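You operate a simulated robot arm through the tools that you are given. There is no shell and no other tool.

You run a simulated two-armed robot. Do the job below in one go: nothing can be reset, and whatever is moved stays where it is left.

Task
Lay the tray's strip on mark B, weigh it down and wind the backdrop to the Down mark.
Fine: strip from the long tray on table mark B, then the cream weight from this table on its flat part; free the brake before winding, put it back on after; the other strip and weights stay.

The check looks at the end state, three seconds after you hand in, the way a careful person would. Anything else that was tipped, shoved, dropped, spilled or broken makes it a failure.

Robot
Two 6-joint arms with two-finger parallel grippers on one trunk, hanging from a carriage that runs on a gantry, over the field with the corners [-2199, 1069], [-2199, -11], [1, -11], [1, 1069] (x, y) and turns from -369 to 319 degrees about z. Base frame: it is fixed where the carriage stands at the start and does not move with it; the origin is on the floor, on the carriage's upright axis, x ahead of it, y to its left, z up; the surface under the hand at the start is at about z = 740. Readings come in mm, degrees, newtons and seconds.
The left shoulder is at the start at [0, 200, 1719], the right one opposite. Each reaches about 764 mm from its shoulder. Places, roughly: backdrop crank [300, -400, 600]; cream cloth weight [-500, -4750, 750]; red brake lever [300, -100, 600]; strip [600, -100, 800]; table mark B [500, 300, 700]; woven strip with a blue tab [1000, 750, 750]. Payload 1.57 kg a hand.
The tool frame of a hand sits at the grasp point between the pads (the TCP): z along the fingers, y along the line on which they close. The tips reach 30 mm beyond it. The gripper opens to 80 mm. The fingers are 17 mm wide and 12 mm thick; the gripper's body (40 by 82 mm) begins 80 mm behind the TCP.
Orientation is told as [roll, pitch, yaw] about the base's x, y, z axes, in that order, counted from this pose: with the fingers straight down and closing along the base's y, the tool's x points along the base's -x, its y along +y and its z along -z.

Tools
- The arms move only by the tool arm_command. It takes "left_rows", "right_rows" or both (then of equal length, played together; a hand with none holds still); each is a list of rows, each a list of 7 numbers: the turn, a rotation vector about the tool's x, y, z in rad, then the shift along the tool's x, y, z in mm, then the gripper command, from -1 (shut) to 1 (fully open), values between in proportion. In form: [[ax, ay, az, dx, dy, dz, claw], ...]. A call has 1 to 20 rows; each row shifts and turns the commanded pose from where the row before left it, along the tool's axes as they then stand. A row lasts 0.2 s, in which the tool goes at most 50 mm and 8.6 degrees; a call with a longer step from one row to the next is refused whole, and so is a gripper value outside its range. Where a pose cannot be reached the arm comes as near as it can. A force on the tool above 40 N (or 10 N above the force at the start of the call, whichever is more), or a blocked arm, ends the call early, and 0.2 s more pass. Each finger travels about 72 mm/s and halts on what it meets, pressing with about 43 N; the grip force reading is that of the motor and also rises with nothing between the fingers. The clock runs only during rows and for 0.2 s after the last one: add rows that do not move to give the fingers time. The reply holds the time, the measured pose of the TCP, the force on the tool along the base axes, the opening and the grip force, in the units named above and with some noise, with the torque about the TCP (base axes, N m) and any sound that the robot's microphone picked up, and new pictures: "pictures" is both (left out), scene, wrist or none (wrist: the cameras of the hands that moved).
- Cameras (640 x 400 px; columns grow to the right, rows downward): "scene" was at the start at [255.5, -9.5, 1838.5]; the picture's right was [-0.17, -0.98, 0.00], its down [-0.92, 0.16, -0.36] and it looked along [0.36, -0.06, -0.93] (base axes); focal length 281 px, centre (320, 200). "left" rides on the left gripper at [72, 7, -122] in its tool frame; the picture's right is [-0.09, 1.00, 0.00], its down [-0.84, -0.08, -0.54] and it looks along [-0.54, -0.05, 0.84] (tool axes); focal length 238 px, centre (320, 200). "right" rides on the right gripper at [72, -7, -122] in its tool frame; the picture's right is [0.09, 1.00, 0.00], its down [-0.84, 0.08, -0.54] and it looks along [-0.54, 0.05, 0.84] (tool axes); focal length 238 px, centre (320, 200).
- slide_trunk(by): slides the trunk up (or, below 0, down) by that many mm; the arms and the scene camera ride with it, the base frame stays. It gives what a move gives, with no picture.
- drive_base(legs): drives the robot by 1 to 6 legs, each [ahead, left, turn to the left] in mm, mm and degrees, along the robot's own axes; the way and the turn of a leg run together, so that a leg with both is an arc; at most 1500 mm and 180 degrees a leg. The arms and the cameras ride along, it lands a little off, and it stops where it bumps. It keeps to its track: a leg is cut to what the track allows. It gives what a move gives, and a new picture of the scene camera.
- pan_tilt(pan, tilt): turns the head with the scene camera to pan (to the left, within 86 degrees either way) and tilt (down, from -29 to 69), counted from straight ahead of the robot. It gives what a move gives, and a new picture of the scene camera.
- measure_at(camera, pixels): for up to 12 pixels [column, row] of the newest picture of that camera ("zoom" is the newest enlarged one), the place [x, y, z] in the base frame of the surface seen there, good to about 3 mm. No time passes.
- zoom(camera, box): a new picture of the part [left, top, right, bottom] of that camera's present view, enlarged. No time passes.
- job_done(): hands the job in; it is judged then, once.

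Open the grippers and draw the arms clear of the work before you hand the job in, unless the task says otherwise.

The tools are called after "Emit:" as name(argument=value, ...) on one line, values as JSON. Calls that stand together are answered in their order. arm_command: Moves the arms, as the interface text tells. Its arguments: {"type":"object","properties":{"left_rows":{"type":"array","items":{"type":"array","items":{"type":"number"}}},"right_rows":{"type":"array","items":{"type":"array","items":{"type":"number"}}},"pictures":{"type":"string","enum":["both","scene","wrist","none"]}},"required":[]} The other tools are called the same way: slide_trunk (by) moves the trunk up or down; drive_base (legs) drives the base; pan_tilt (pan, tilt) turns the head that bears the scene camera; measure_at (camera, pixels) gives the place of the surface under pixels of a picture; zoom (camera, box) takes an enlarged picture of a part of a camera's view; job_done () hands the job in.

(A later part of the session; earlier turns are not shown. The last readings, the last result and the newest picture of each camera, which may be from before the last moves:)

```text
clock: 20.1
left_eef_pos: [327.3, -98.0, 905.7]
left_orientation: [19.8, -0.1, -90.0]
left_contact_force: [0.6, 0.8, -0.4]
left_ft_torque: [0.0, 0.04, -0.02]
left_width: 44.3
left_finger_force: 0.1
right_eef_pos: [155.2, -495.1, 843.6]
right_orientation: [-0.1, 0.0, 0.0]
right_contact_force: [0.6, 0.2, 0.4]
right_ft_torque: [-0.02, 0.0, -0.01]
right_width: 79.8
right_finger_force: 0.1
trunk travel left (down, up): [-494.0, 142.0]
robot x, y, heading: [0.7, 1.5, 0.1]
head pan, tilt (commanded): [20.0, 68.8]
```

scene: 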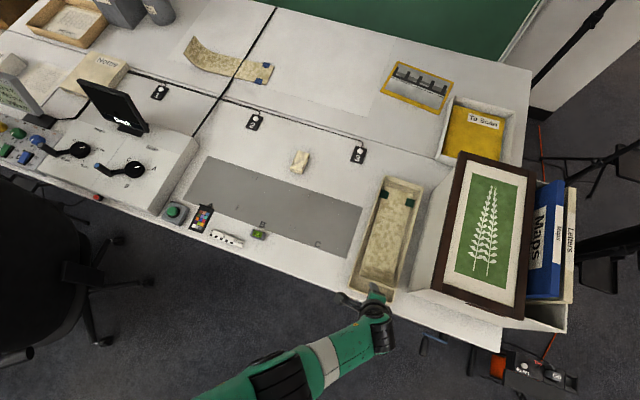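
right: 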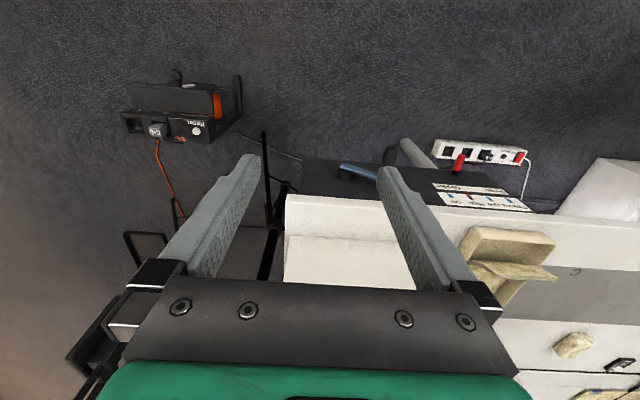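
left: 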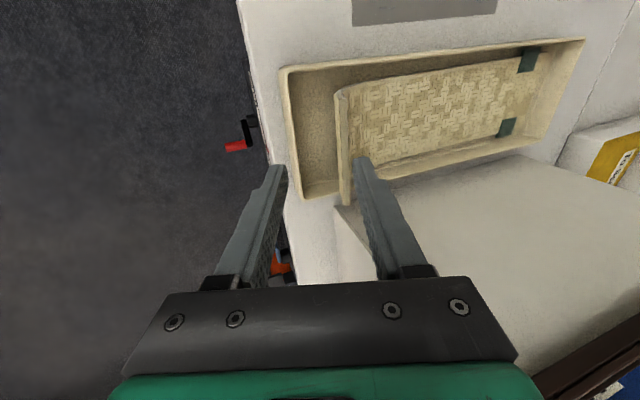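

The arms look nearly straight at their elbows, which may be why radial moves stick. I turn the head sideways to see the left arm's whole shape.

Emit:
pan_tilt(pan=86, tilt=60)

Emit:
pan_tilt(pan=-86, tilt=55)

```text
clock: 21.5
left_eef_pos: [328.4, -97.5, 905.7]
left_orientation: [19.8, 0.1, -90.0]
left_contact_force: [0.1, -0.3, -0.5]
left_ft_torque: [-0.02, -0.03, -0.03]
left_width: 44.0
left_finger_force: 0.1
right_eef_pos: [156.3, -494.5, 843.4]
right_orientation: [-0.1, 0.0, 0.1]
right_contact_force: [0.3, 0.2, 0.5]
right_ft_torque: [-0.02, -0.01, -0.01]
right_width: 79.9
right_finger_force: 0.2
trunk travel left (down, up): [-494.0, 142.0]
robot x, y, heading: [-0.3, 1.3, -0.2]
head pan, tilt (commanded): [85.9, 60.0]
```

scene: 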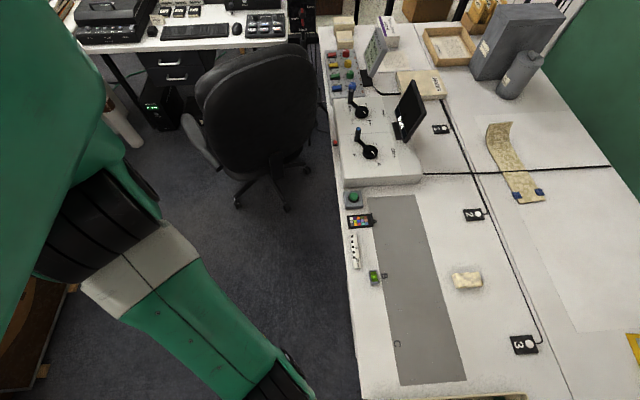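

```text
clock: 24.1
left_eef_pos: [327.2, -97.5, 906.4]
left_orientation: [19.8, 0.0, -90.0]
left_contact_force: [0.9, -0.1, 0.1]
left_ft_torque: [-0.02, -0.04, 0.01]
left_width: 44.1
left_finger_force: 0.1
right_eef_pos: [156.0, -494.7, 843.4]
right_orientation: [0.0, 0.0, 0.0]
right_contact_force: [-0.3, 0.1, 0.4]
right_ft_torque: [0.04, 0.02, 0.01]
right_width: 80.0
right_finger_force: 0.2
trunk travel left (down, up): [-494.0, 142.0]
robot x, y, heading: [-1.8, 1.8, 0.1]
head pan, tilt (commanded): [-85.9, 55.0]
```

scene: 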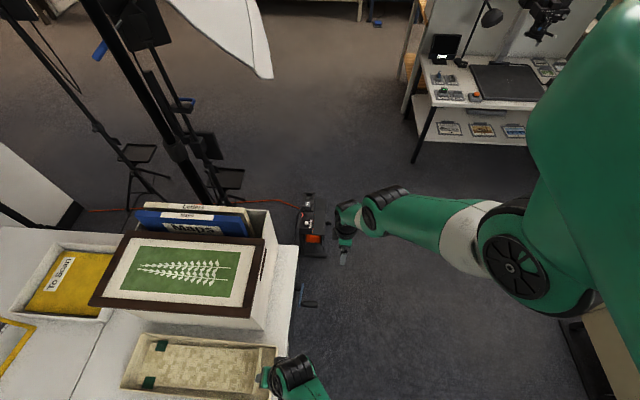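

The elbow does show a bend in both views (e.g. right elbow wheel at (512,265)). I measure points along the right arm in this view for its real geometry.

Emit:
measure_at(camera="scene", pixels=[[620, 50], [600, 100], [570, 150], [570, 220], [512, 265], [540, 290], [480, 230], [420, 220], [385, 205], [370, 220], [348, 215], [343, 250]])

Emit:
zoom(camera="scene", box=[320, 0, 640, 320])

```text
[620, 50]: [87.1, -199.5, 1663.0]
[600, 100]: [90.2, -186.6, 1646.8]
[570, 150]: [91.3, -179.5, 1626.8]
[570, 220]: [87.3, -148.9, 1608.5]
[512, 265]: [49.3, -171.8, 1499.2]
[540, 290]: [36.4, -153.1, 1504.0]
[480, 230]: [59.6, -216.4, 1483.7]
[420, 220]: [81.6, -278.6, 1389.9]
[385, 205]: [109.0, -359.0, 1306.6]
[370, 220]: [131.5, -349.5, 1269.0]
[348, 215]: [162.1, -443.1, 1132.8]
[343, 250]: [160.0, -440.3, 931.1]
```

```text
1.25 times, centred on (480, 160) of scene
```

zoom: 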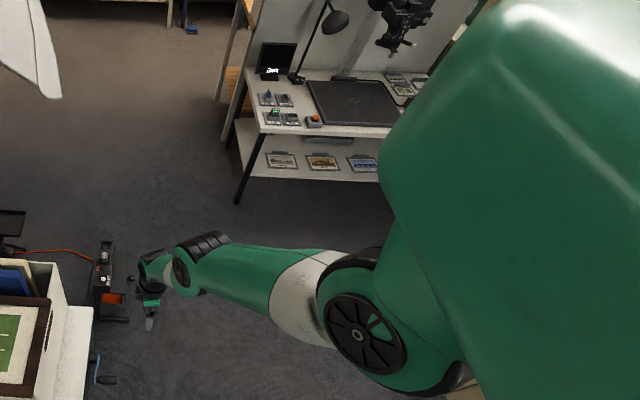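

The measured joints show both arms almost fully stretched (shoulder–elbow–wrist in line), so I'm at the outer reach limit. I test a pure inward move of the left hand along its own arm line, up, left and back, which is clear of everything.

Emit:
arm_command(left_rows=[[0, 0, 0, 15, 0, -25.6, 0.1], [0, 0, 0, 15, 0, -25.6, 0.1], [0, 0, 0, 15, 0, -25.6, 0.1]], pictures="none")

```text
clock: 24.9
left_eef_pos: [334.1, -84.4, 915.1]
left_orientation: [19.9, 0.0, -89.9]
left_contact_force: [0.0, -0.5, 0.5]
left_ft_torque: [-0.04, -0.02, -0.01]
left_width: 44.1
left_finger_force: 0.0
left hand out of reach, approached as far as the arm can: row 1, 2, 3
right_eef_pos: [156.2, -494.6, 844.2]
right_orientation: [0.0, 0.0, 0.0]
right_contact_force: [-0.3, -0.1, 0.9]
right_ft_torque: [0.02, -0.02, -0.02]
right_width: 80.0
right_finger_force: 0.0
trunk travel left (down, up): [-494.0, 142.0]
robot x, y, heading: [-2.7, 2.5, -0.1]
head pan, tilt (commanded): [-85.9, 55.0]
```

Inward moves stick because the arm is exactly straight. I try a swing of the hand back, left and slightly down (tangentially), into the free space in front of the table, so the elbow can begin to bend.

Emit:
arm_command(left_rows=[[0, 0, 0, 24.8, -16.5, 2.7, 0.1], [0, 0, 0, 24.8, -16.5, 2.7, 0.1], [0, 0, 0, 24.8, -16.5, 2.7, 0.1], [0, 0, 0, 24.8, -16.5, 2.7, 0.1], [0, 0, 0, 24.8, -16.5, 2.7, 0.1]], pictures="none")

```text
clock: 26.1
left_eef_pos: [265.9, 35.0, 861.6]
left_orientation: [19.9, 0.0, -90.0]
left_contact_force: [0.2, -0.4, -0.3]
left_ft_torque: [-0.01, 0.03, 0.0]
left_width: 44.0
left_finger_force: 0.1
left hand out of reach, approached as far as the arm can: row 1, 2
right_eef_pos: [154.9, -494.7, 843.2]
right_orientation: [0.0, 0.0, 0.0]
right_contact_force: [-0.4, -1.1, -0.3]
right_ft_torque: [0.0, -0.02, 0.06]
right_width: 80.0
right_finger_force: 0.1
trunk travel left (down, up): [-494.0, 142.0]
robot x, y, heading: [2.4, 4.6, 0.0]
head pan, tilt (commanded): [-85.9, 55.0]
```

Rows 3–5 were within reach now. I test again whether the hand can be drawn inward from here.

Emit:
arm_command(left_rows=[[0, 0, 0, 10, 0, -27.7, 0.1], [0, 0, 0, 10, 0, -27.7, 0.1]], pictures="none")

```text
clock: 26.7
left_eef_pos: [256.8, 55.9, 866.9]
left_orientation: [20.0, 0.0, -90.0]
left_contact_force: [-0.5, 0.6, 0.1]
left_ft_torque: [-0.01, 0.01, -0.03]
left_width: 43.9
left_finger_force: 0.0
left hand out of reach, approached as far as the arm can: row 1, 2
right_eef_pos: [155.6, -493.8, 844.0]
right_orientation: [0.1, -0.1, 0.1]
right_contact_force: [0.0, 0.3, -0.5]
right_ft_torque: [0.02, -0.02, -0.02]
right_width: 80.3
right_finger_force: 0.0
trunk travel left (down, up): [-494.0, 142.0]
robot x, y, heading: [2.3, -1.9, -0.2]
head pan, tilt (commanded): [-85.9, 55.0]
```

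Up is blocked here while sideways works. I test the opposite, straight down by 30 mm, in the free space in front of the table.

Emit:
arm_command(left_rows=[[0, 0, 0, 0, -5.1, 14.1, 0.1], [0, 0, 0, 0, -5.1, 14.1, 0.1]], pictures="none")

```text
clock: 27.3
left_eef_pos: [258.0, 56.5, 837.4]
left_orientation: [19.9, -0.1, -90.0]
left_contact_force: [0.6, 0.7, -0.4]
left_ft_torque: [-0.02, -0.03, -0.02]
left_width: 44.1
left_finger_force: 0.1
right_eef_pos: [155.4, -493.7, 842.5]
right_orientation: [0.0, 0.0, 0.0]
right_contact_force: [0.1, 0.1, -0.5]
right_ft_torque: [0.0, 0.0, -0.02]
right_width: 80.1
right_finger_force: 0.1
trunk travel left (down, up): [-494.0, 142.0]
robot x, y, heading: [1.6, -4.3, 0.0]
head pan, tilt (commanded): [-85.9, 55.0]
```

Down works freely, so the elbow is now bent a little. I look at the left arm's present shape from the head camera.

Emit:
pan_tilt(pan=60, tilt=69)

```text
clock: 29.6
left_eef_pos: [258.1, 57.0, 837.9]
left_orientation: [19.7, 0.0, -90.1]
left_contact_force: [0.3, -0.2, 0.4]
left_ft_torque: [0.02, 0.01, -0.01]
left_width: 44.0
left_finger_force: 0.1
right_eef_pos: [156.7, -494.5, 843.6]
right_orientation: [0.0, 0.0, 0.0]
right_contact_force: [-0.3, 0.0, 0.2]
right_ft_torque: [0.01, 0.0, 0.02]
right_width: 79.8
right_finger_force: 0.1
trunk travel left (down, up): [-494.0, 142.0]
robot x, y, heading: [-3.0, 1.5, 0.1]
head pan, tilt (commanded): [60.0, 68.8]
```

scene: 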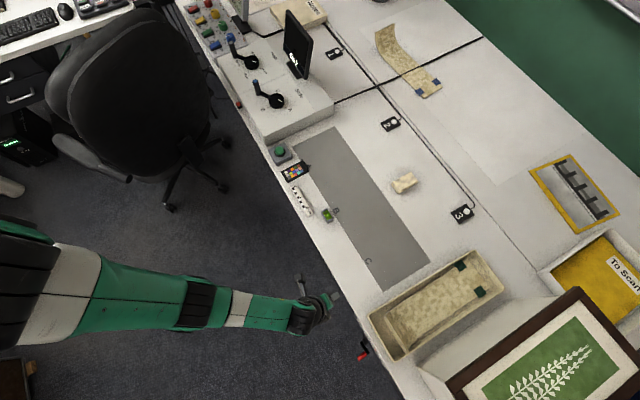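

The left arm runs from (20,290) through an elbow at (200,303) to the wrist at (305,312). I measure these joints.

Emit:
measure_at(camera="scene", pixels=[[15, 300], [65, 300], [130, 305], [195, 300], [205, 320], [240, 308], [270, 312], [302, 318], [318, 305], [195, 285], [325, 320], [300, 282]])

Emit:
zoom(camera="scene", box=[0, 200, 400, 400])

```text
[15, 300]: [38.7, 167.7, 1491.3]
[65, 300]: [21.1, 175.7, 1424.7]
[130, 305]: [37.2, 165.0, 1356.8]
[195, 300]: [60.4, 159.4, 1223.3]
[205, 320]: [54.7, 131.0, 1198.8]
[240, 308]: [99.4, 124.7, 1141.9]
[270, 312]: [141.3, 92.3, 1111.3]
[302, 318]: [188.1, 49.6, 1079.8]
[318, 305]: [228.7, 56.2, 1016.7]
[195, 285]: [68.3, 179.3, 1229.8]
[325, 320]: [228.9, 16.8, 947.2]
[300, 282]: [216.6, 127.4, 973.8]
```

```text
1.60 times, centred on (200, 300) of scene
```

zoom: 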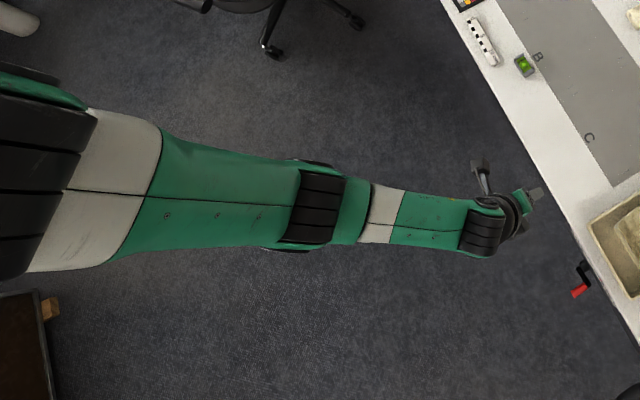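

The geometry is now clear: the upper arm hangs straight down and the forearm flexes forward, so reach needs a lower trunk, and the arm was simply too high. Before bringing the arm up and forward I check for overhead obstacles such as the camera seen earlier.

Emit:
pan_tilt(pan=30, tilt=15)

```text
clock: 30.8
left_eef_pos: [258.4, 56.6, 836.7]
left_orientation: [19.8, -0.1, -90.0]
left_contact_force: [0.1, -0.2, 0.2]
left_ft_torque: [-0.01, -0.02, 0.01]
left_width: 44.1
left_finger_force: 0.1
right_eef_pos: [155.4, -495.3, 843.0]
right_orientation: [0.1, 0.0, 0.1]
right_contact_force: [0.3, -0.3, 0.4]
right_ft_torque: [0.03, -0.01, 0.02]
right_width: 80.1
right_finger_force: 0.0
trunk travel left (down, up): [-494.0, 142.0]
robot x, y, heading: [0.6, -0.2, 0.1]
head pan, tilt (commanded): [30.0, 15.0]
```

scene: 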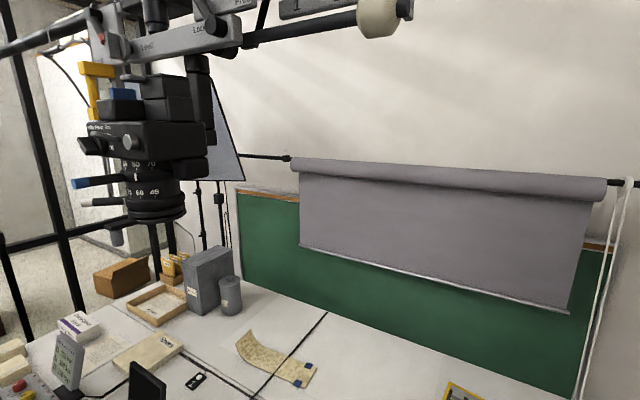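

Emit:
measure_at(camera="scene", pixels=[[155, 215], [150, 180], [115, 240], [80, 183], [185, 120], [200, 70], [110, 130], [380, 15], [300, 10], [240, 50], [450, 200], [430, 285]])

Emit:
zoom(camera="scene", box=[0, 0, 420, 260])

```text
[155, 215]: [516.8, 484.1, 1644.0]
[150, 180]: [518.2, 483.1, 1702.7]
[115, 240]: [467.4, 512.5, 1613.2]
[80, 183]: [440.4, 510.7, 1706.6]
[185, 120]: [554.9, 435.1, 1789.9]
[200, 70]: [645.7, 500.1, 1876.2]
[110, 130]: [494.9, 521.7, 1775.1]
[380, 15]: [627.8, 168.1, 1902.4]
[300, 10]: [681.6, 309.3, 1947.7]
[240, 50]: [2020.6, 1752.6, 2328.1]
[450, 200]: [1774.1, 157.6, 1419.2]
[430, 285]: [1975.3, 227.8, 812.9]
```

```text
1.52 times, centred on (210, 130) of scene
```

zoom: 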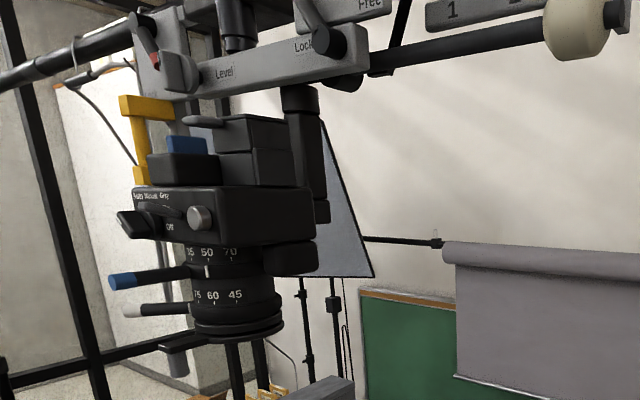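

The overhead camera's lens ends at z≈1613 near (500,490), well above where I'll work. Now I raise the left hand forward-up in an arc from [258,57,838] towards about [448,201,1350].

Emit:
arm_command(left_rows=[[0, 0, 0, 30, 36.7, -13.2, 0.1], [0, 0, 0, 30, 36.7, -13.2, 0.1], [0, 0, 0, 28, 31.6, -22.6, 0.1], [0, 0, 0, 28, 31.6, -22.6, 0.1], [0, 0, 0, 28, 31.6, -22.6, 0.1], [0, 0, 0, 0, 23.3, -40.5, 0.1], [0, 0, 0, 0, 23.3, -40.5, 0.1], [0, 0, 0, 0, 23.3, -40.5, 0.1], [0, 0, 0, 0, 23.3, -40.5, 0.1], [0, 0, 0, 0, 23.3, -40.5, 0.1], [0, 0, 0, 0, 23.3, -40.5, 0.1], [0, 0, 0, 0, 23.3, -40.5, 0.1], [0, 0, 0, 0, 23.3, -40.5, 0.1]], pictures="none")

```text
clock: 33.6
left_eef_pos: [592.6, 203.7, 1129.8]
left_orientation: [19.8, 0.0, -90.1]
left_contact_force: [0.1, -0.3, -0.3]
left_ft_torque: [0.03, 0.0, -0.01]
left_width: 44.0
left_finger_force: 0.1
left hand out of reach, approached as far as the arm can: row 2, 3, 4, 5, 6, 7, 8, 9, 10, 11, 12, 13
right_eef_pos: [155.7, -494.2, 841.5]
right_orientation: [0.0, 0.0, 0.0]
right_contact_force: [1.3, 0.5, -0.4]
right_ft_torque: [0.0, 0.0, 0.0]
right_width: 80.0
right_finger_force: 0.2
trunk travel left (down, up): [-494.0, 142.0]
robot x, y, heading: [-1.4, 2.1, -0.3]
head pan, tilt (commanded): [30.0, 15.0]
```

The arm has stretched out again to [593,204,1130]; I suspect the wrist's bending range (about 55°) is the limiting joint. I test by tilting the hand further forward here in free air and then pulling it back.

Emit:
arm_command(left_rows=[[-0.14, 0, 0, 0, 0, 0, 0.1], [-0.14, 0, 0, 0, 0, 0, 0.1], [-0.14, 0, 0, 0, 0, 0, 0.1], [-0.14, 0, 0, 0, 0, 0, 0.1]], pictures="none")

```text
clock: 34.6
left_eef_pos: [653.8, 204.3, 1103.4]
left_orientation: [52.1, 0.0, -90.0]
left_contact_force: [0.1, 0.3, 0.4]
left_ft_torque: [0.01, 0.0, 0.02]
left_width: 43.9
left_finger_force: 0.1
left hand out of reach, approached as far as the arm can: row 1, 2, 3, 4
right_eef_pos: [155.7, -494.9, 843.2]
right_orientation: [-0.1, 0.0, -0.1]
right_contact_force: [-1.1, -0.5, 0.0]
right_ft_torque: [0.02, -0.02, -0.02]
right_width: 80.0
right_finger_force: 0.0
trunk travel left (down, up): [-494.0, 142.0]
robot x, y, heading: [-0.9, 1.7, -0.2]
head pan, tilt (commanded): [30.0, 15.0]
```

Still stretched at [654,204,1103]. I test a back-and-down swing, which is the kind of move that bent the elbow before; the space there is free above the pad.

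Emit:
arm_command(left_rows=[[0, 0, 0, 0, -44.3, -16.1, 0.1], [0, 0, 0, 0, -44.3, -16.1, 0.1], [0, 0, 0, 0, -44.3, -16.1, 0.1], [0, 0, 0, 0, -44.3, -16.1, 0.1]], pictures="none")

```text
clock: 35.6
left_eef_pos: [547.7, 197.0, 967.9]
left_orientation: [52.0, -0.8, -91.3]
left_contact_force: [-0.5, -0.6, 1.0]
left_ft_torque: [-0.05, 0.03, -0.02]
left_width: 43.9
left_finger_force: 0.1
left hand out of reach, approached as far as the arm can: row 1, 2, 3, 4
right_eef_pos: [154.7, -495.7, 843.3]
right_orientation: [0.0, 0.0, 0.0]
right_contact_force: [0.0, -0.4, 0.4]
right_ft_torque: [-0.05, 0.01, 0.0]
right_width: 80.0
right_finger_force: 0.1
trunk travel left (down, up): [-494.0, 142.0]
robot x, y, heading: [1.2, 0.6, -0.1]
head pan, tilt (commanded): [30.0, 15.0]
```

The elbow has begun to bend (wrist distance down from 525 to 516). I continue the backward move with three more rows.

Emit:
arm_command(left_rows=[[0, 0, 0, 0, -33.8, -26.9, 0.1], [0, 0, 0, 0, -33.8, -26.9, 0.1], [0, 0, 0, 0, -33.8, -26.9, 0.1]], pictures="none")

```text
clock: 36.4
left_eef_pos: [413.1, 202.0, 936.9]
left_orientation: [52.0, 0.0, -89.8]
left_contact_force: [-0.3, 0.4, 0.0]
left_ft_torque: [0.0, 0.0, 0.04]
left_width: 43.9
left_finger_force: 0.2
right_eef_pos: [156.1, -494.9, 842.7]
right_orientation: [-0.1, 0.0, 0.1]
right_contact_force: [0.6, -0.3, 0.4]
right_ft_torque: [-0.01, 0.0, 0.03]
right_width: 79.9
right_finger_force: 0.0
trunk travel left (down, up): [-494.0, 142.0]
robot x, y, heading: [-3.0, 3.9, 0.1]
head pan, tilt (commanded): [30.0, 15.0]
```

The elbow is now well bent at [413,202,937] with no reach warning. I test raising the hand from here with this forward tilt.

Emit:
arm_command(left_rows=[[0, 0, 0, 0, 40.8, -12.8, 0.1], [0, 0, 0, 0, 40.8, -12.8, 0.1], [0, 0, 0, 0, 40.8, -12.8, 0.1]], pictures="none")

```text
clock: 37.2
left_eef_pos: [460.9, 205.0, 1056.7]
left_orientation: [51.7, -0.1, -90.0]
left_contact_force: [0.0, 0.4, -0.2]
left_ft_torque: [0.03, 0.0, 0.0]
left_width: 43.9
left_finger_force: 0.1
right_eef_pos: [156.8, -495.2, 843.1]
right_orientation: [0.1, 0.0, -0.1]
right_contact_force: [0.6, 0.2, 0.2]
right_ft_torque: [-0.01, 0.0, -0.01]
right_width: 79.9
right_finger_force: 0.0
trunk travel left (down, up): [-494.0, 142.0]
robot x, y, heading: [-2.0, 1.0, 0.2]
head pan, tilt (commanded): [30.0, 15.0]
```

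With the hand tilted forward the arm rises freely, so the wrist's bend is the limit to respect. I'll work with the robot turned about -40°, which brings the left shoulder closer to the table; first I bring the hand back to about [330,159,880] while turning it into the orientation needed for the curl.

Emit:
arm_command(left_rows=[[0.0708, 0.0141, -0.1085, -5.8, -36.2, 2.3, 0.1], [0.0708, 0.0141, -0.1085, -2.1, -35.1, 4.8, 0.1], [0.0708, 0.0141, -0.1085, 1.6, -34.1, 7.4, 0.1], [0.0708, 0.0141, -0.1085, 5.3, -33.0, 9.9, 0.1], [0.0708, 0.0141, -0.1085, 9.0, -32.0, 12.5, 0.1], [0.0708, 0.0141, -0.1085, 12.7, -31.0, 15.0, 0.1]], pictures="none")

```text
clock: 38.6
left_eef_pos: [341.4, 169.3, 884.6]
left_orientation: [21.0, -18.8, -56.9]
left_contact_force: [0.1, 0.1, 0.2]
left_ft_torque: [-0.02, 0.01, 0.04]
left_width: 43.9
left_finger_force: 0.1
right_eef_pos: [156.4, -495.1, 842.1]
right_orientation: [0.0, 0.0, 0.1]
right_contact_force: [0.2, -0.4, 0.0]
right_ft_torque: [0.06, 0.0, 0.03]
right_width: 79.9
right_finger_force: 0.0
trunk travel left (down, up): [-494.0, 142.0]
robot x, y, heading: [-1.4, -1.1, 0.0]
head pan, tilt (commanded): [30.0, 15.0]
```

The orientation matches the plan and there was no reach warning. I raise the trunk 40 mm for clearance, then turn the robot 40° to the right.

Emit:
slide_trunk(by=40)

Emit:
drive_base(legs=[[0, 0, -40]])

Emit:
pan_tilt(pan=25, tilt=69)

```text
clock: 39.5
left_eef_pos: [342.8, 170.2, 925.2]
left_orientation: [21.0, -18.7, -56.9]
left_contact_force: [0.1, 0.3, 1.1]
left_ft_torque: [-0.02, 0.01, 0.02]
left_width: 44.1
left_finger_force: 0.1
right_eef_pos: [156.8, -494.7, 883.3]
right_orientation: [0.0, 0.0, 0.0]
right_contact_force: [-0.2, 0.9, -0.1]
right_ft_torque: [-0.01, -0.02, -0.01]
right_width: 79.9
right_finger_force: 0.0
trunk travel left (down, up): [-534.0, 102.0]
robot x, y, heading: [2.5, 2.7, 0.1]
head pan, tilt (commanded): [30.0, 15.0]
```

```text
clock: 41.7
left_eef_pos: [371.1, -90.2, 924.9]
left_orientation: [21.1, -18.7, -97.1]
left_contact_force: [-0.4, 1.2, 0.2]
left_ft_torque: [-0.02, 0.01, -0.02]
left_width: 43.9
left_finger_force: 0.0
right_eef_pos: [-197.7, -478.8, 884.4]
right_orientation: [-0.1, -0.1, -40.0]
right_contact_force: [0.4, -0.4, 0.7]
right_ft_torque: [0.0, -0.03, -0.03]
right_width: 80.0
right_finger_force: 0.0
trunk travel left (down, up): [-534.0, 102.0]
robot x, y, heading: [2.0, -3.7, -40.0]
head pan, tilt (commanded): [30.0, 15.0]
```

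scene: 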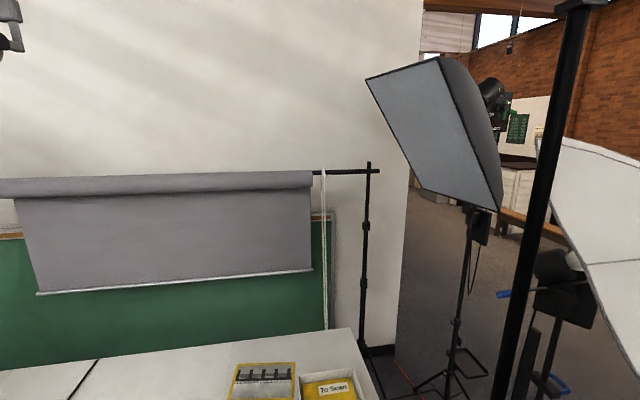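

```text
clock: 43.0
left_eef_pos: [371.1, -90.6, 924.5]
left_orientation: [21.1, -18.7, -97.0]
left_contact_force: [-1.0, -0.3, 0.3]
left_ft_torque: [-0.01, 0.02, -0.04]
left_width: 44.1
left_finger_force: 0.0
right_eef_pos: [-198.2, -479.1, 882.8]
right_orientation: [0.1, 0.1, -40.0]
right_contact_force: [0.1, 1.2, -0.5]
right_ft_torque: [0.0, 0.01, -0.04]
right_width: 80.1
right_finger_force: 0.0
trunk travel left (down, up): [-534.0, 102.0]
robot x, y, heading: [4.9, 0.3, -40.0]
head pan, tilt (commanded): [25.0, 68.8]
```

scene: 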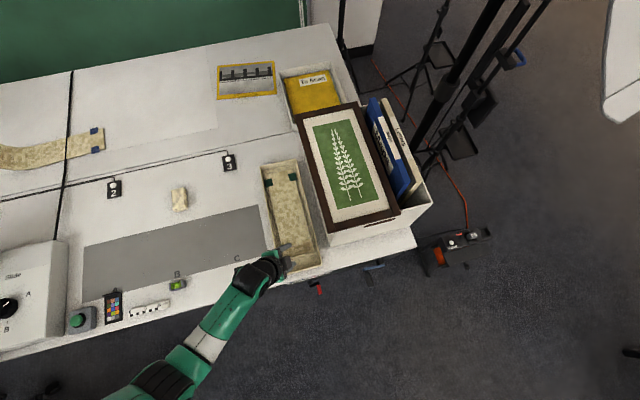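

The left hand is now at [371,-90,925] above the curl, oriented as planned. I move to the standoff point 80 mm from the grasp and look with the wrist camera.

Emit:
arm_command(left_rows=[[0, 0, 0, 4.7, -13.3, 13, 0.1], [0, 0, 0, 4.7, -13.3, 13, 0.1]], pictures="both")

```text
clock: 43.5
left_eef_pos: [354.9, -91.0, 888.9]
left_orientation: [21.2, -18.7, -97.0]
left_contact_force: [-1.0, 0.1, 0.0]
left_ft_torque: [-0.01, 0.03, -0.01]
left_width: 44.1
left_finger_force: 0.1
right_eef_pos: [-198.8, -478.7, 884.0]
right_orientation: [0.1, -0.1, -40.0]
right_contact_force: [-0.5, 0.4, 0.0]
right_ft_torque: [-0.05, -0.02, 0.01]
right_width: 80.1
right_finger_force: 0.0
trunk travel left (down, up): [-534.0, 102.0]
robot x, y, heading: [1.8, 2.6, -39.9]
head pan, tilt (commanded): [25.0, 68.8]
```

scene: 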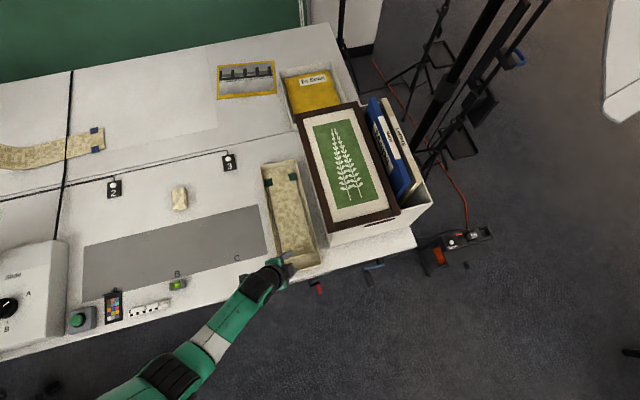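
left: 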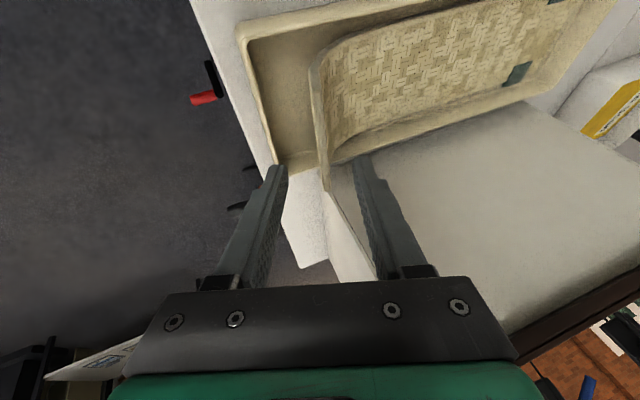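

The curl's edge runs midway between the fingers (edge at (320,145), tips at (280,170) and (365,160)). I advance 80 mm along the tool axis.

Emit:
arm_command(left_rows=[[0, 0, 0, 0, 0, 20, 0.1], [0, 0, 0, 0, 0, 20, 0.1], [0, 0, 0, 0, 0, 20, 0.1], [0, 0, 0, 0, 0, 20, 0.1]], pictures="wrist")

```text
clock: 44.5
left_eef_pos: [368.9, -103.2, 855.4]
left_orientation: [21.1, -18.7, -97.0]
left_contact_force: [-1.2, -0.1, 0.1]
left_ft_torque: [0.02, 0.0, 0.0]
left_width: 44.2
left_finger_force: 0.1
left hand out of reach, approached as far as the arm can: row 3, 4
right_eef_pos: [-199.8, -478.7, 883.6]
right_orientation: [0.0, 0.0, -40.0]
right_contact_force: [-0.2, -0.3, 0.5]
right_ft_torque: [0.0, -0.01, -0.02]
right_width: 80.0
right_finger_force: 0.1
trunk travel left (down, up): [-534.0, 102.0]
robot x, y, heading: [0.9, 0.9, -40.1]
head pan, tilt (commanded): [25.0, 68.8]
```

left: 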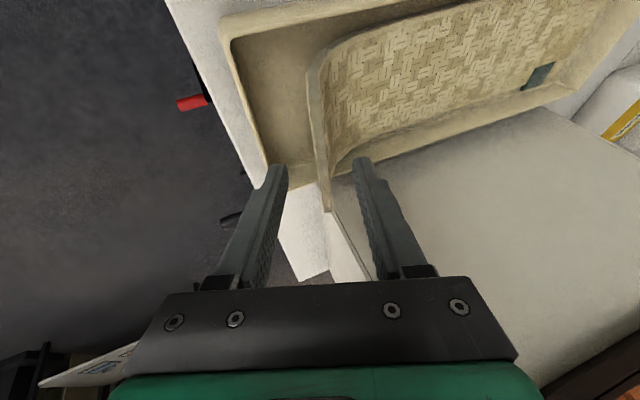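

Rows 3–4 hit the outer reach (the trunk is a bit high), with no contact. I back off 40 mm along the tool axis and then lower the trunk instead.

Emit:
arm_command(left_rows=[[0, 0, 0, 0, 0, -20, 0.1], [0, 0, 0, 0, 0, -20, 0.1]], pictures="none")

```text
clock: 45.1
left_eef_pos: [354.3, -90.5, 891.8]
left_orientation: [21.1, -18.6, -97.1]
left_contact_force: [0.0, -0.2, 0.3]
left_ft_torque: [0.03, 0.01, 0.0]
left_width: 44.0
left_finger_force: 0.0
right_eef_pos: [-199.8, -479.8, 883.6]
right_orientation: [0.0, 0.0, -40.0]
right_contact_force: [0.2, -0.5, -0.8]
right_ft_torque: [-0.03, -0.01, 0.03]
right_width: 79.9
right_finger_force: 0.1
trunk travel left (down, up): [-534.0, 102.0]
robot x, y, heading: [2.6, -1.3, -39.9]
head pan, tilt (commanded): [25.0, 68.8]
```

The hand moves back freely. I shift it to directly above the grasp point at [381,-118,889], opening the gripper a little more, and will then lower the trunk to make the descent.

Emit:
arm_command(left_rows=[[0, 0, 0, -10.9, 12.2, 10.4, 0.4], [0, 0, 0, -10.9, 12.2, 10.4, 0.4], [0, 0, 0, 0, 0, 0, 0.4]], pictures="wrist")

```text
clock: 46.0
left_eef_pos: [383.5, -117.7, 887.8]
left_orientation: [21.1, -18.7, -97.0]
left_contact_force: [0.5, 0.5, -0.8]
left_ft_torque: [0.0, -0.01, 0.0]
left_width: 56.0
left_finger_force: 0.1
right_eef_pos: [-199.2, -478.8, 883.1]
right_orientation: [0.1, 0.0, -40.1]
right_contact_force: [0.2, -0.6, -0.5]
right_ft_torque: [0.01, 0.02, -0.01]
right_width: 80.2
right_finger_force: 0.2
trunk travel left (down, up): [-534.0, 102.0]
robot x, y, heading: [-1.5, 0.6, -39.7]
head pan, tilt (commanded): [25.0, 68.8]
```

left: 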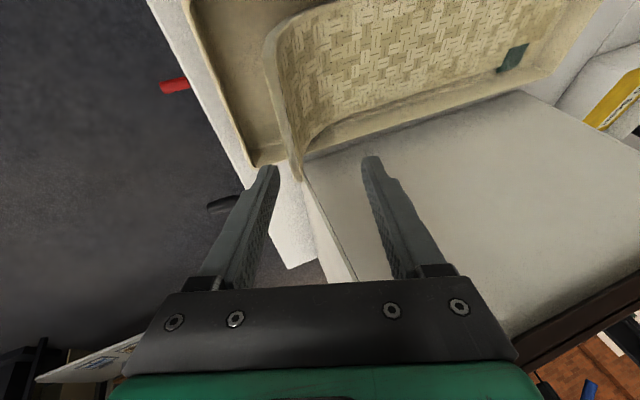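

The strip's edge is close to the left finger tip at (275,165), so I shift 3 mm to -x before descending with the trunk.

Emit:
arm_command(left_rows=[[0, 0, 0, -0.4, -3.3, -1.1, 0.4]], pictures="none")

Emit:
slide_trunk(by=-35)

Emit:
arm_command(left_rows=[[0, 0, 0, 0, 0, 0, 0.4]], pictures="wrist")

```text
clock: 46.4
left_eef_pos: [378.9, -116.8, 887.4]
left_orientation: [21.1, -18.8, -97.1]
left_contact_force: [-0.5, 1.5, 0.2]
left_ft_torque: [-0.01, -0.01, 0.0]
left_width: 56.2
left_finger_force: 0.0
right_eef_pos: [-198.7, -479.5, 883.4]
right_orientation: [0.0, 0.0, -40.0]
right_contact_force: [-0.3, 0.5, -0.4]
right_ft_torque: [0.0, 0.0, -0.01]
right_width: 79.9
right_finger_force: 0.1
trunk travel left (down, up): [-534.0, 102.0]
robot x, y, heading: [0.6, 3.1, -40.0]
head pan, tilt (commanded): [25.0, 68.8]
```

```text
clock: 47.1
left_eef_pos: [378.3, -116.6, 853.3]
left_orientation: [21.2, -18.7, -97.1]
left_contact_force: [-0.3, 0.4, 0.0]
left_ft_torque: [0.01, 0.01, 0.01]
left_width: 56.2
left_finger_force: 0.0
right_eef_pos: [-199.4, -478.7, 847.5]
right_orientation: [0.0, 0.0, -40.0]
right_contact_force: [0.9, -0.8, -0.4]
right_ft_torque: [0.02, -0.04, -0.03]
right_width: 80.1
right_finger_force: 0.0
trunk travel left (down, up): [-499.0, 137.0]
robot x, y, heading: [-0.6, 4.6, -40.1]
head pan, tilt (commanded): [25.0, 68.8]
```

```text
clock: 47.5
left_eef_pos: [378.9, -117.2, 852.4]
left_orientation: [21.2, -18.7, -97.1]
left_contact_force: [0.2, 0.6, 0.4]
left_ft_torque: [-0.02, -0.02, 0.01]
left_width: 55.8
left_finger_force: 0.0
right_eef_pos: [-199.4, -479.7, 847.7]
right_orientation: [0.0, 0.0, -40.0]
right_contact_force: [-0.1, -1.0, -0.4]
right_ft_torque: [-0.01, -0.01, -0.02]
right_width: 79.8
right_finger_force: 0.1
trunk travel left (down, up): [-499.0, 137.0]
robot x, y, heading: [1.2, 0.3, -40.0]
head pan, tilt (commanded): [25.0, 68.8]
```

left: 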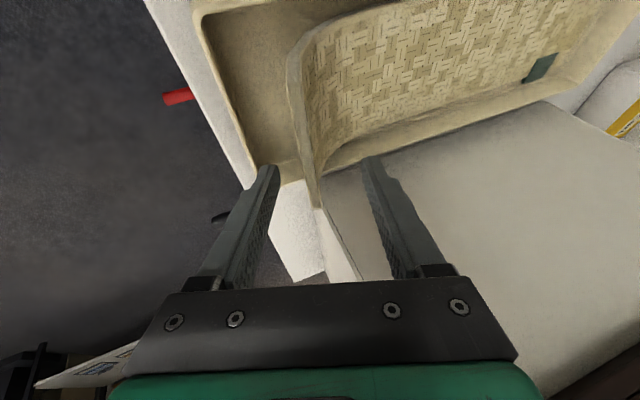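

The curl's edge now enters between the fingers (edge at about (308,190)), with no contact force. I lower the remaining 34 mm.

Emit:
slide_trunk(by=-33)

Emit:
arm_command(left_rows=[[0, 0, 0, 0, 0, 0, 0.4]], pictures="both")

```text
clock: 48.3
left_eef_pos: [378.2, -117.1, 819.8]
left_orientation: [21.1, -18.7, -97.1]
left_contact_force: [0.2, -0.1, 0.1]
left_ft_torque: [0.0, 0.0, 0.0]
left_width: 55.7
left_finger_force: 0.0
right_eef_pos: [-199.0, -479.2, 815.6]
right_orientation: [0.0, 0.1, -40.0]
right_contact_force: [0.2, -0.4, 0.0]
right_ft_torque: [-0.02, 0.01, -0.01]
right_width: 80.1
right_finger_force: 0.1
trunk travel left (down, up): [-466.0, 170.0]
robot x, y, heading: [1.8, -0.1, -40.2]
head pan, tilt (commanded): [25.0, 68.8]
```

```text
clock: 48.7
left_eef_pos: [378.5, -117.2, 819.6]
left_orientation: [21.1, -18.8, -97.2]
left_contact_force: [0.6, -0.5, -0.1]
left_ft_torque: [0.03, -0.04, 0.02]
left_width: 55.8
left_finger_force: 0.0
right_eef_pos: [-198.7, -478.6, 815.2]
right_orientation: [0.0, 0.0, -40.1]
right_contact_force: [-0.3, 0.2, -0.9]
right_ft_torque: [-0.02, 0.01, 0.0]
right_width: 79.9
right_finger_force: 0.0
trunk travel left (down, up): [-466.0, 170.0]
robot x, y, heading: [2.8, -0.1, -40.1]
head pan, tilt (commanded): [25.0, 68.8]
```

scene: 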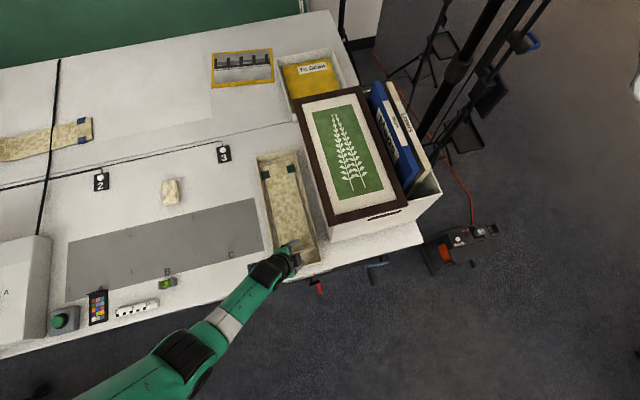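
left: 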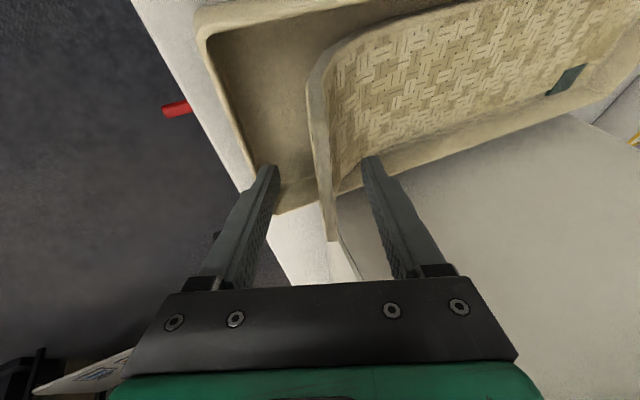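

The curl's end sits between the fingers (edge at about (323,190), TCP projects to (319,192)). I close the gripper on it.

Emit:
arm_command(left_rows=[[0, 0, 0, 0, 0, 0, -1], [0, 0, 0, 0, 0, 0, -1], [0, 0, 0, 0, 0, 0, -1], [0, 0, 0, 0, 0, 0, -1]], pictures="wrist")

```text
clock: 49.7
left_eef_pos: [378.7, -116.9, 819.4]
left_orientation: [21.1, -18.7, -97.1]
left_contact_force: [0.5, -0.6, 0.6]
left_ft_torque: [-0.03, 0.2, 0.0]
left_width: 9.5
left_finger_force: 27.3
right_eef_pos: [-198.9, -479.5, 815.3]
right_orientation: [0.1, 0.0, -40.0]
right_contact_force: [-0.4, 0.2, 0.2]
right_ft_torque: [0.0, 0.02, 0.01]
right_width: 80.0
right_finger_force: 0.1
trunk travel left (down, up): [-466.0, 170.0]
robot x, y, heading: [1.5, -4.9, -39.7]
head pan, tilt (commanded): [25.0, 68.8]
```

left: 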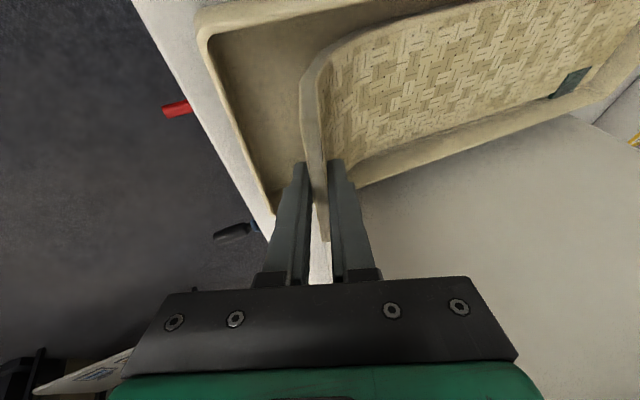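

The strip is gripped (width 9.5 mm, 27 N rising). I lift with the trunk by 25 mm and look at how it hangs.

Emit:
arm_command(left_rows=[[0, 0, 0, 0, 0, 0, -1], [0, 0, 0, 0, 0, 0, -1]], pictures="none")

Emit:
slide_trunk(by=25)

Emit:
arm_command(left_rows=[[0, 0, 0, 0, 0, 0, -1]], pictures="both")

```text
clock: 50.3
left_eef_pos: [377.0, -117.2, 819.1]
left_orientation: [21.1, -18.7, -97.1]
left_contact_force: [0.0, 0.0, 0.1]
left_ft_torque: [0.02, 0.25, -0.01]
left_width: 9.4
left_finger_force: 27.9
right_eef_pos: [-198.7, -478.4, 815.7]
right_orientation: [0.0, 0.1, -39.9]
right_contact_force: [-0.6, -1.0, 0.5]
right_ft_torque: [0.03, -0.01, -0.03]
right_width: 80.2
right_finger_force: 0.1
trunk travel left (down, up): [-466.0, 170.0]
robot x, y, heading: [1.3, 1.0, -39.9]
head pan, tilt (commanded): [25.0, 68.8]
```

```text
clock: 51.0
left_eef_pos: [378.7, -117.9, 845.0]
left_orientation: [21.1, -18.7, -97.0]
left_contact_force: [-1.8, 0.7, 1.2]
left_ft_torque: [-0.08, 0.11, -0.01]
left_width: 8.4
left_finger_force: 27.6
right_eef_pos: [-199.4, -479.2, 841.2]
right_orientation: [0.0, 0.0, -40.0]
right_contact_force: [1.0, -1.1, 1.4]
right_ft_torque: [0.01, 0.01, 0.01]
right_width: 80.1
right_finger_force: 0.0
trunk travel left (down, up): [-491.0, 145.0]
robot x, y, heading: [0.1, 5.9, -39.9]
head pan, tilt (commanded): [25.0, 68.8]
```

```text
clock: 51.4
left_eef_pos: [378.4, -116.8, 844.7]
left_orientation: [21.1, -18.8, -97.1]
left_contact_force: [-0.5, -0.9, -0.2]
left_ft_torque: [-0.06, 0.15, 0.01]
left_width: 8.6
left_finger_force: 27.2
right_eef_pos: [-199.4, -479.0, 841.1]
right_orientation: [0.0, 0.0, -40.0]
right_contact_force: [-1.0, -0.3, 0.1]
right_ft_torque: [-0.04, 0.03, -0.03]
right_width: 80.0
right_finger_force: 0.1
trunk travel left (down, up): [-491.0, 145.0]
robot x, y, heading: [-0.8, 5.2, -40.0]
head pan, tilt (commanded): [25.0, 68.8]
```

scene: 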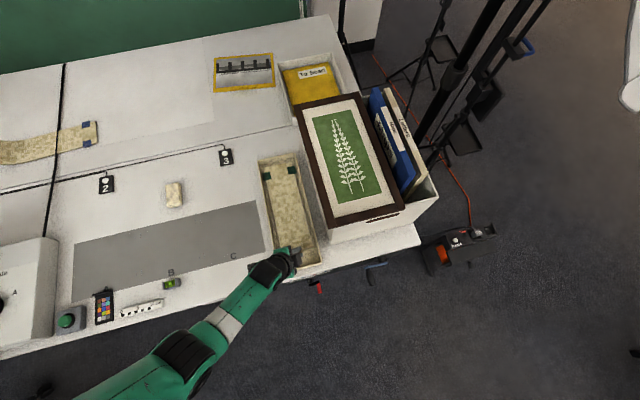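
left: 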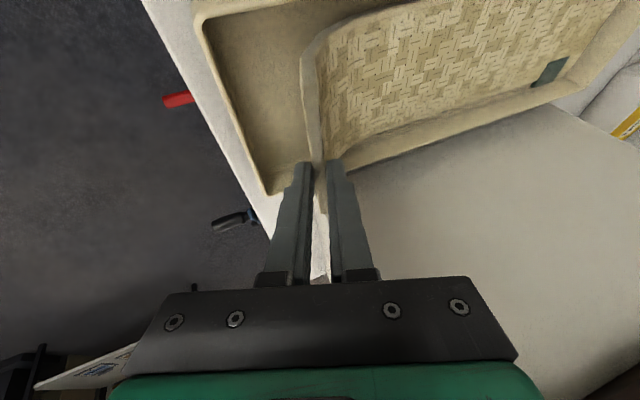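

The gripper width fell slightly to 8.5 mm. I measure whether the strip rose or slipped.

Emit:
measure_at(camera="scene", pixels=[[266, 176], [292, 170], [280, 185], [285, 205], [290, 225], [293, 235], [300, 245], [265, 160], [262, 200]])

Emit:
measure_at(camera="left", pixels=[[312, 100], [316, 150], [305, 70], [340, 100], [400, 80], [450, 60], [548, 70], [320, 200], [318, 180], [345, 140]])

Emit:
zoom(camera="left", box=[240, 60, 400, 290])

```text
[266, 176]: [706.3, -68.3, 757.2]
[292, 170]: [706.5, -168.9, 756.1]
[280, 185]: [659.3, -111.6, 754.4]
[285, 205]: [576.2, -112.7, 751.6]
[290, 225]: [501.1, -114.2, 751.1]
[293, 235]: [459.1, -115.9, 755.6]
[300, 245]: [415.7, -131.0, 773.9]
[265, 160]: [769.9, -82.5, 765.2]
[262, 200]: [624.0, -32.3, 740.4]
```

```text
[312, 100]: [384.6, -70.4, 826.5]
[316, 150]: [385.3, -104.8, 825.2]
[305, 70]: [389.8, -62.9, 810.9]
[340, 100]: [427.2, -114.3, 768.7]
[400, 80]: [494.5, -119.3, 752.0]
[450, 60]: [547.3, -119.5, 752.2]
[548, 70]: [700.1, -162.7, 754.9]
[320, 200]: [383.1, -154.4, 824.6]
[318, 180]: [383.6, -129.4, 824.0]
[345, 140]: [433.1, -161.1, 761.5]
```

```text
1.74 times, centred on (320, 175) of left
```

zoom: 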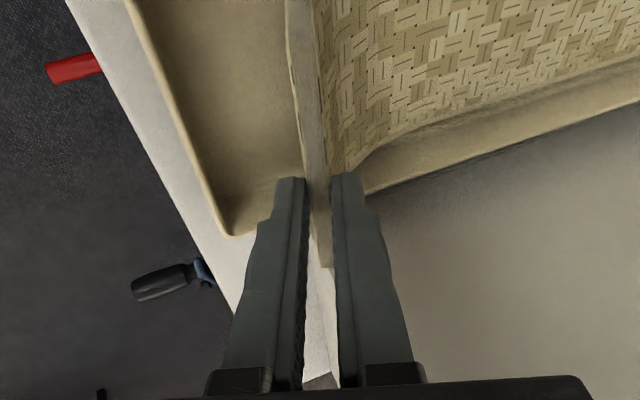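

The strip's end is still at z≈825: the fingers slid up along it without carrying it. I open slightly, go back down deeper over the curl and grip again, to test the hold with small lifts.

Emit:
arm_command(left_rows=[[0, 0, 0, 0, 0, 0, -0.2], [0, 0, 0, 0, 0, 0, -0.2]], pictures="none")

Emit:
slide_trunk(by=-35)

Emit:
arm_command(left_rows=[[0, 0, 0, 0, 2, 0, -0.2]], pictures="wrist")

```text
clock: 52.0
left_eef_pos: [379.2, -116.9, 844.4]
left_orientation: [21.1, -18.7, -97.1]
left_contact_force: [0.4, 0.6, 0.1]
left_ft_torque: [0.04, 0.0, -0.03]
left_width: 32.2
left_finger_force: 0.0
right_eef_pos: [-199.6, -479.9, 840.5]
right_orientation: [0.0, 0.1, -40.0]
right_contact_force: [0.0, 0.5, -0.2]
right_ft_torque: [0.01, -0.01, 0.01]
right_width: 80.2
right_finger_force: 0.1
trunk travel left (down, up): [-491.0, 145.0]
robot x, y, heading: [-0.5, -0.3, -40.0]
head pan, tilt (commanded): [25.0, 68.8]
```

```text
clock: 52.8
left_eef_pos: [378.9, -116.1, 810.7]
left_orientation: [21.1, -18.6, -97.1]
left_contact_force: [0.8, -0.6, 0.5]
left_ft_torque: [-0.02, -0.02, 0.03]
left_width: 33.1
left_finger_force: 0.5
right_eef_pos: [-198.3, -478.1, 805.9]
right_orientation: [0.0, 0.1, -40.0]
right_contact_force: [0.9, -0.3, 0.3]
right_ft_torque: [0.02, 0.0, 0.03]
right_width: 79.9
right_finger_force: 0.0
trunk travel left (down, up): [-456.0, 180.0]
robot x, y, heading: [0.2, -1.0, -40.3]
head pan, tilt (commanded): [25.0, 68.8]
```

```text
clock: 53.2
left_eef_pos: [379.7, -117.4, 812.3]
left_orientation: [21.1, -18.6, -97.0]
left_contact_force: [0.1, -0.7, 1.1]
left_ft_torque: [0.01, -0.02, 0.01]
left_width: 32.5
left_finger_force: 0.6
right_eef_pos: [-198.6, -478.5, 806.0]
right_orientation: [0.0, 0.0, -39.9]
right_contact_force: [0.2, -0.1, 0.5]
right_ft_torque: [-0.01, -0.06, 0.02]
right_width: 79.8
right_finger_force: 0.0
trunk travel left (down, up): [-456.0, 180.0]
robot x, y, heading: [-3.5, -2.4, -40.0]
head pan, tilt (commanded): [25.0, 68.8]
```

left: 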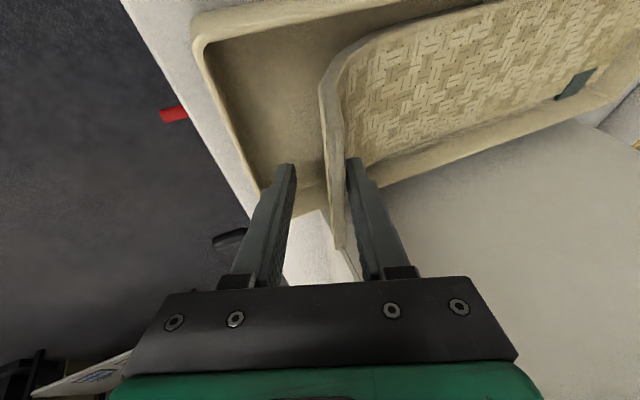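

The strip's edge sits toward the right finger (about (333,190)). I shift 5 mm along the closing axis to centre it, close, and take a picture.

Emit:
arm_command(left_rows=[[0, 0, 0, 0, 5, 0, -0.2], [0, 0, 0, 0, 0, 0, -1], [0, 0, 0, 0, 0, 0, -1], [0, 0, 0, 0, 0, 0, -1], [0, 0, 0, 0, 0, 0, -1]], pictures="wrist")

Emit:
zoom(camera="left", box=[240, 60, 400, 290])

Emit:
measure_at(camera="left", pixels=[[318, 100], [322, 130], [328, 170], [340, 110], [420, 90], [560, 90], [300, 300]])

```text
clock: 54.4
left_eef_pos: [386.3, -115.8, 811.9]
left_orientation: [21.0, -18.8, -97.2]
left_contact_force: [-1.3, 1.3, 5.6]
left_ft_torque: [0.07, -0.37, 0.08]
left_width: 11.8
left_finger_force: 28.7
right_eef_pos: [-197.9, -478.0, 805.7]
right_orientation: [0.0, 0.1, -40.0]
right_contact_force: [0.0, 0.0, 0.5]
right_ft_torque: [0.0, -0.01, 0.04]
right_width: 80.0
right_finger_force: 0.0
trunk travel left (down, up): [-456.0, 180.0]
robot x, y, heading: [-0.7, -1.9, -39.8]
head pan, tilt (commanded): [25.0, 68.8]
```

left: 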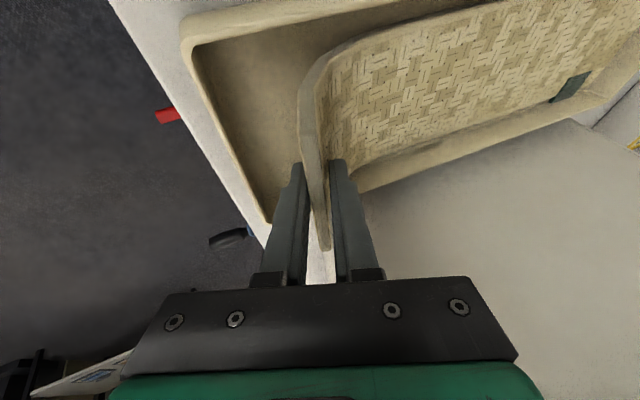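

```text
1.74 times, centred on (320, 175) of left
```

zoom: 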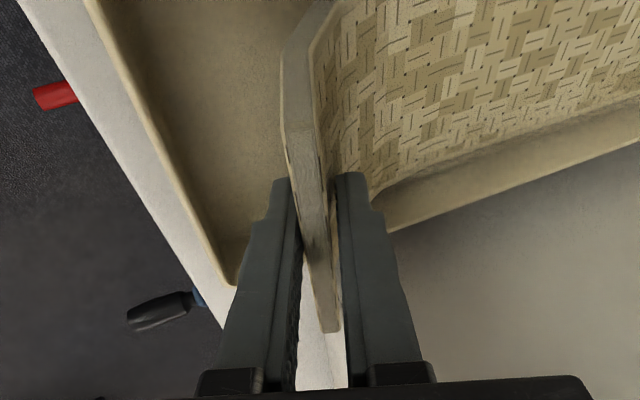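

```text
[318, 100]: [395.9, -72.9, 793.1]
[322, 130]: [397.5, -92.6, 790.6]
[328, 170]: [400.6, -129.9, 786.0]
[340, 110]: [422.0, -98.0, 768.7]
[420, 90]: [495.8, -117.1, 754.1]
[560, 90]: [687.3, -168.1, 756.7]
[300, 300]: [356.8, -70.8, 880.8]
```

The strip looks skewed between the pads (tip side left at (312,165), end right at (330,250)), so my tilt doesn't match its slope. I measure a profile across the curl.

Emit:
measure_at(camera="left", pixels=[[302, 120], [305, 120], [308, 120], [311, 120], [314, 120], [317, 120], [320, 120], [323, 120], [327, 120], [332, 120], [338, 120], [345, 120]])

Emit:
measure_at(camera="scene", pixels=[[266, 176], [292, 170], [280, 185], [285, 205], [290, 225], [293, 235], [297, 240], [300, 245]])

```text
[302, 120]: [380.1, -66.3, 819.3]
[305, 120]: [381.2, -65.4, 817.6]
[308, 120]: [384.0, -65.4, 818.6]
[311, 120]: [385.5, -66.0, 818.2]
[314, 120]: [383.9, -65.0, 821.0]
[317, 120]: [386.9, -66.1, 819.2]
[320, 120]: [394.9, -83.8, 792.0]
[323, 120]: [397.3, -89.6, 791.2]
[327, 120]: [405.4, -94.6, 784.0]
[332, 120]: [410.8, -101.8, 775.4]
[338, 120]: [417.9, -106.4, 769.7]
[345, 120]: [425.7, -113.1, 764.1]
```

```text
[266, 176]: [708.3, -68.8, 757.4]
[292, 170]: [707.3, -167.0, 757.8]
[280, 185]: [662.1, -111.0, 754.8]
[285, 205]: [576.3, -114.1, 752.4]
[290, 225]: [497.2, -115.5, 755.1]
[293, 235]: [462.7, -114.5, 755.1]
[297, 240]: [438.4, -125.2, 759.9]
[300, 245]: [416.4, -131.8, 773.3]
```

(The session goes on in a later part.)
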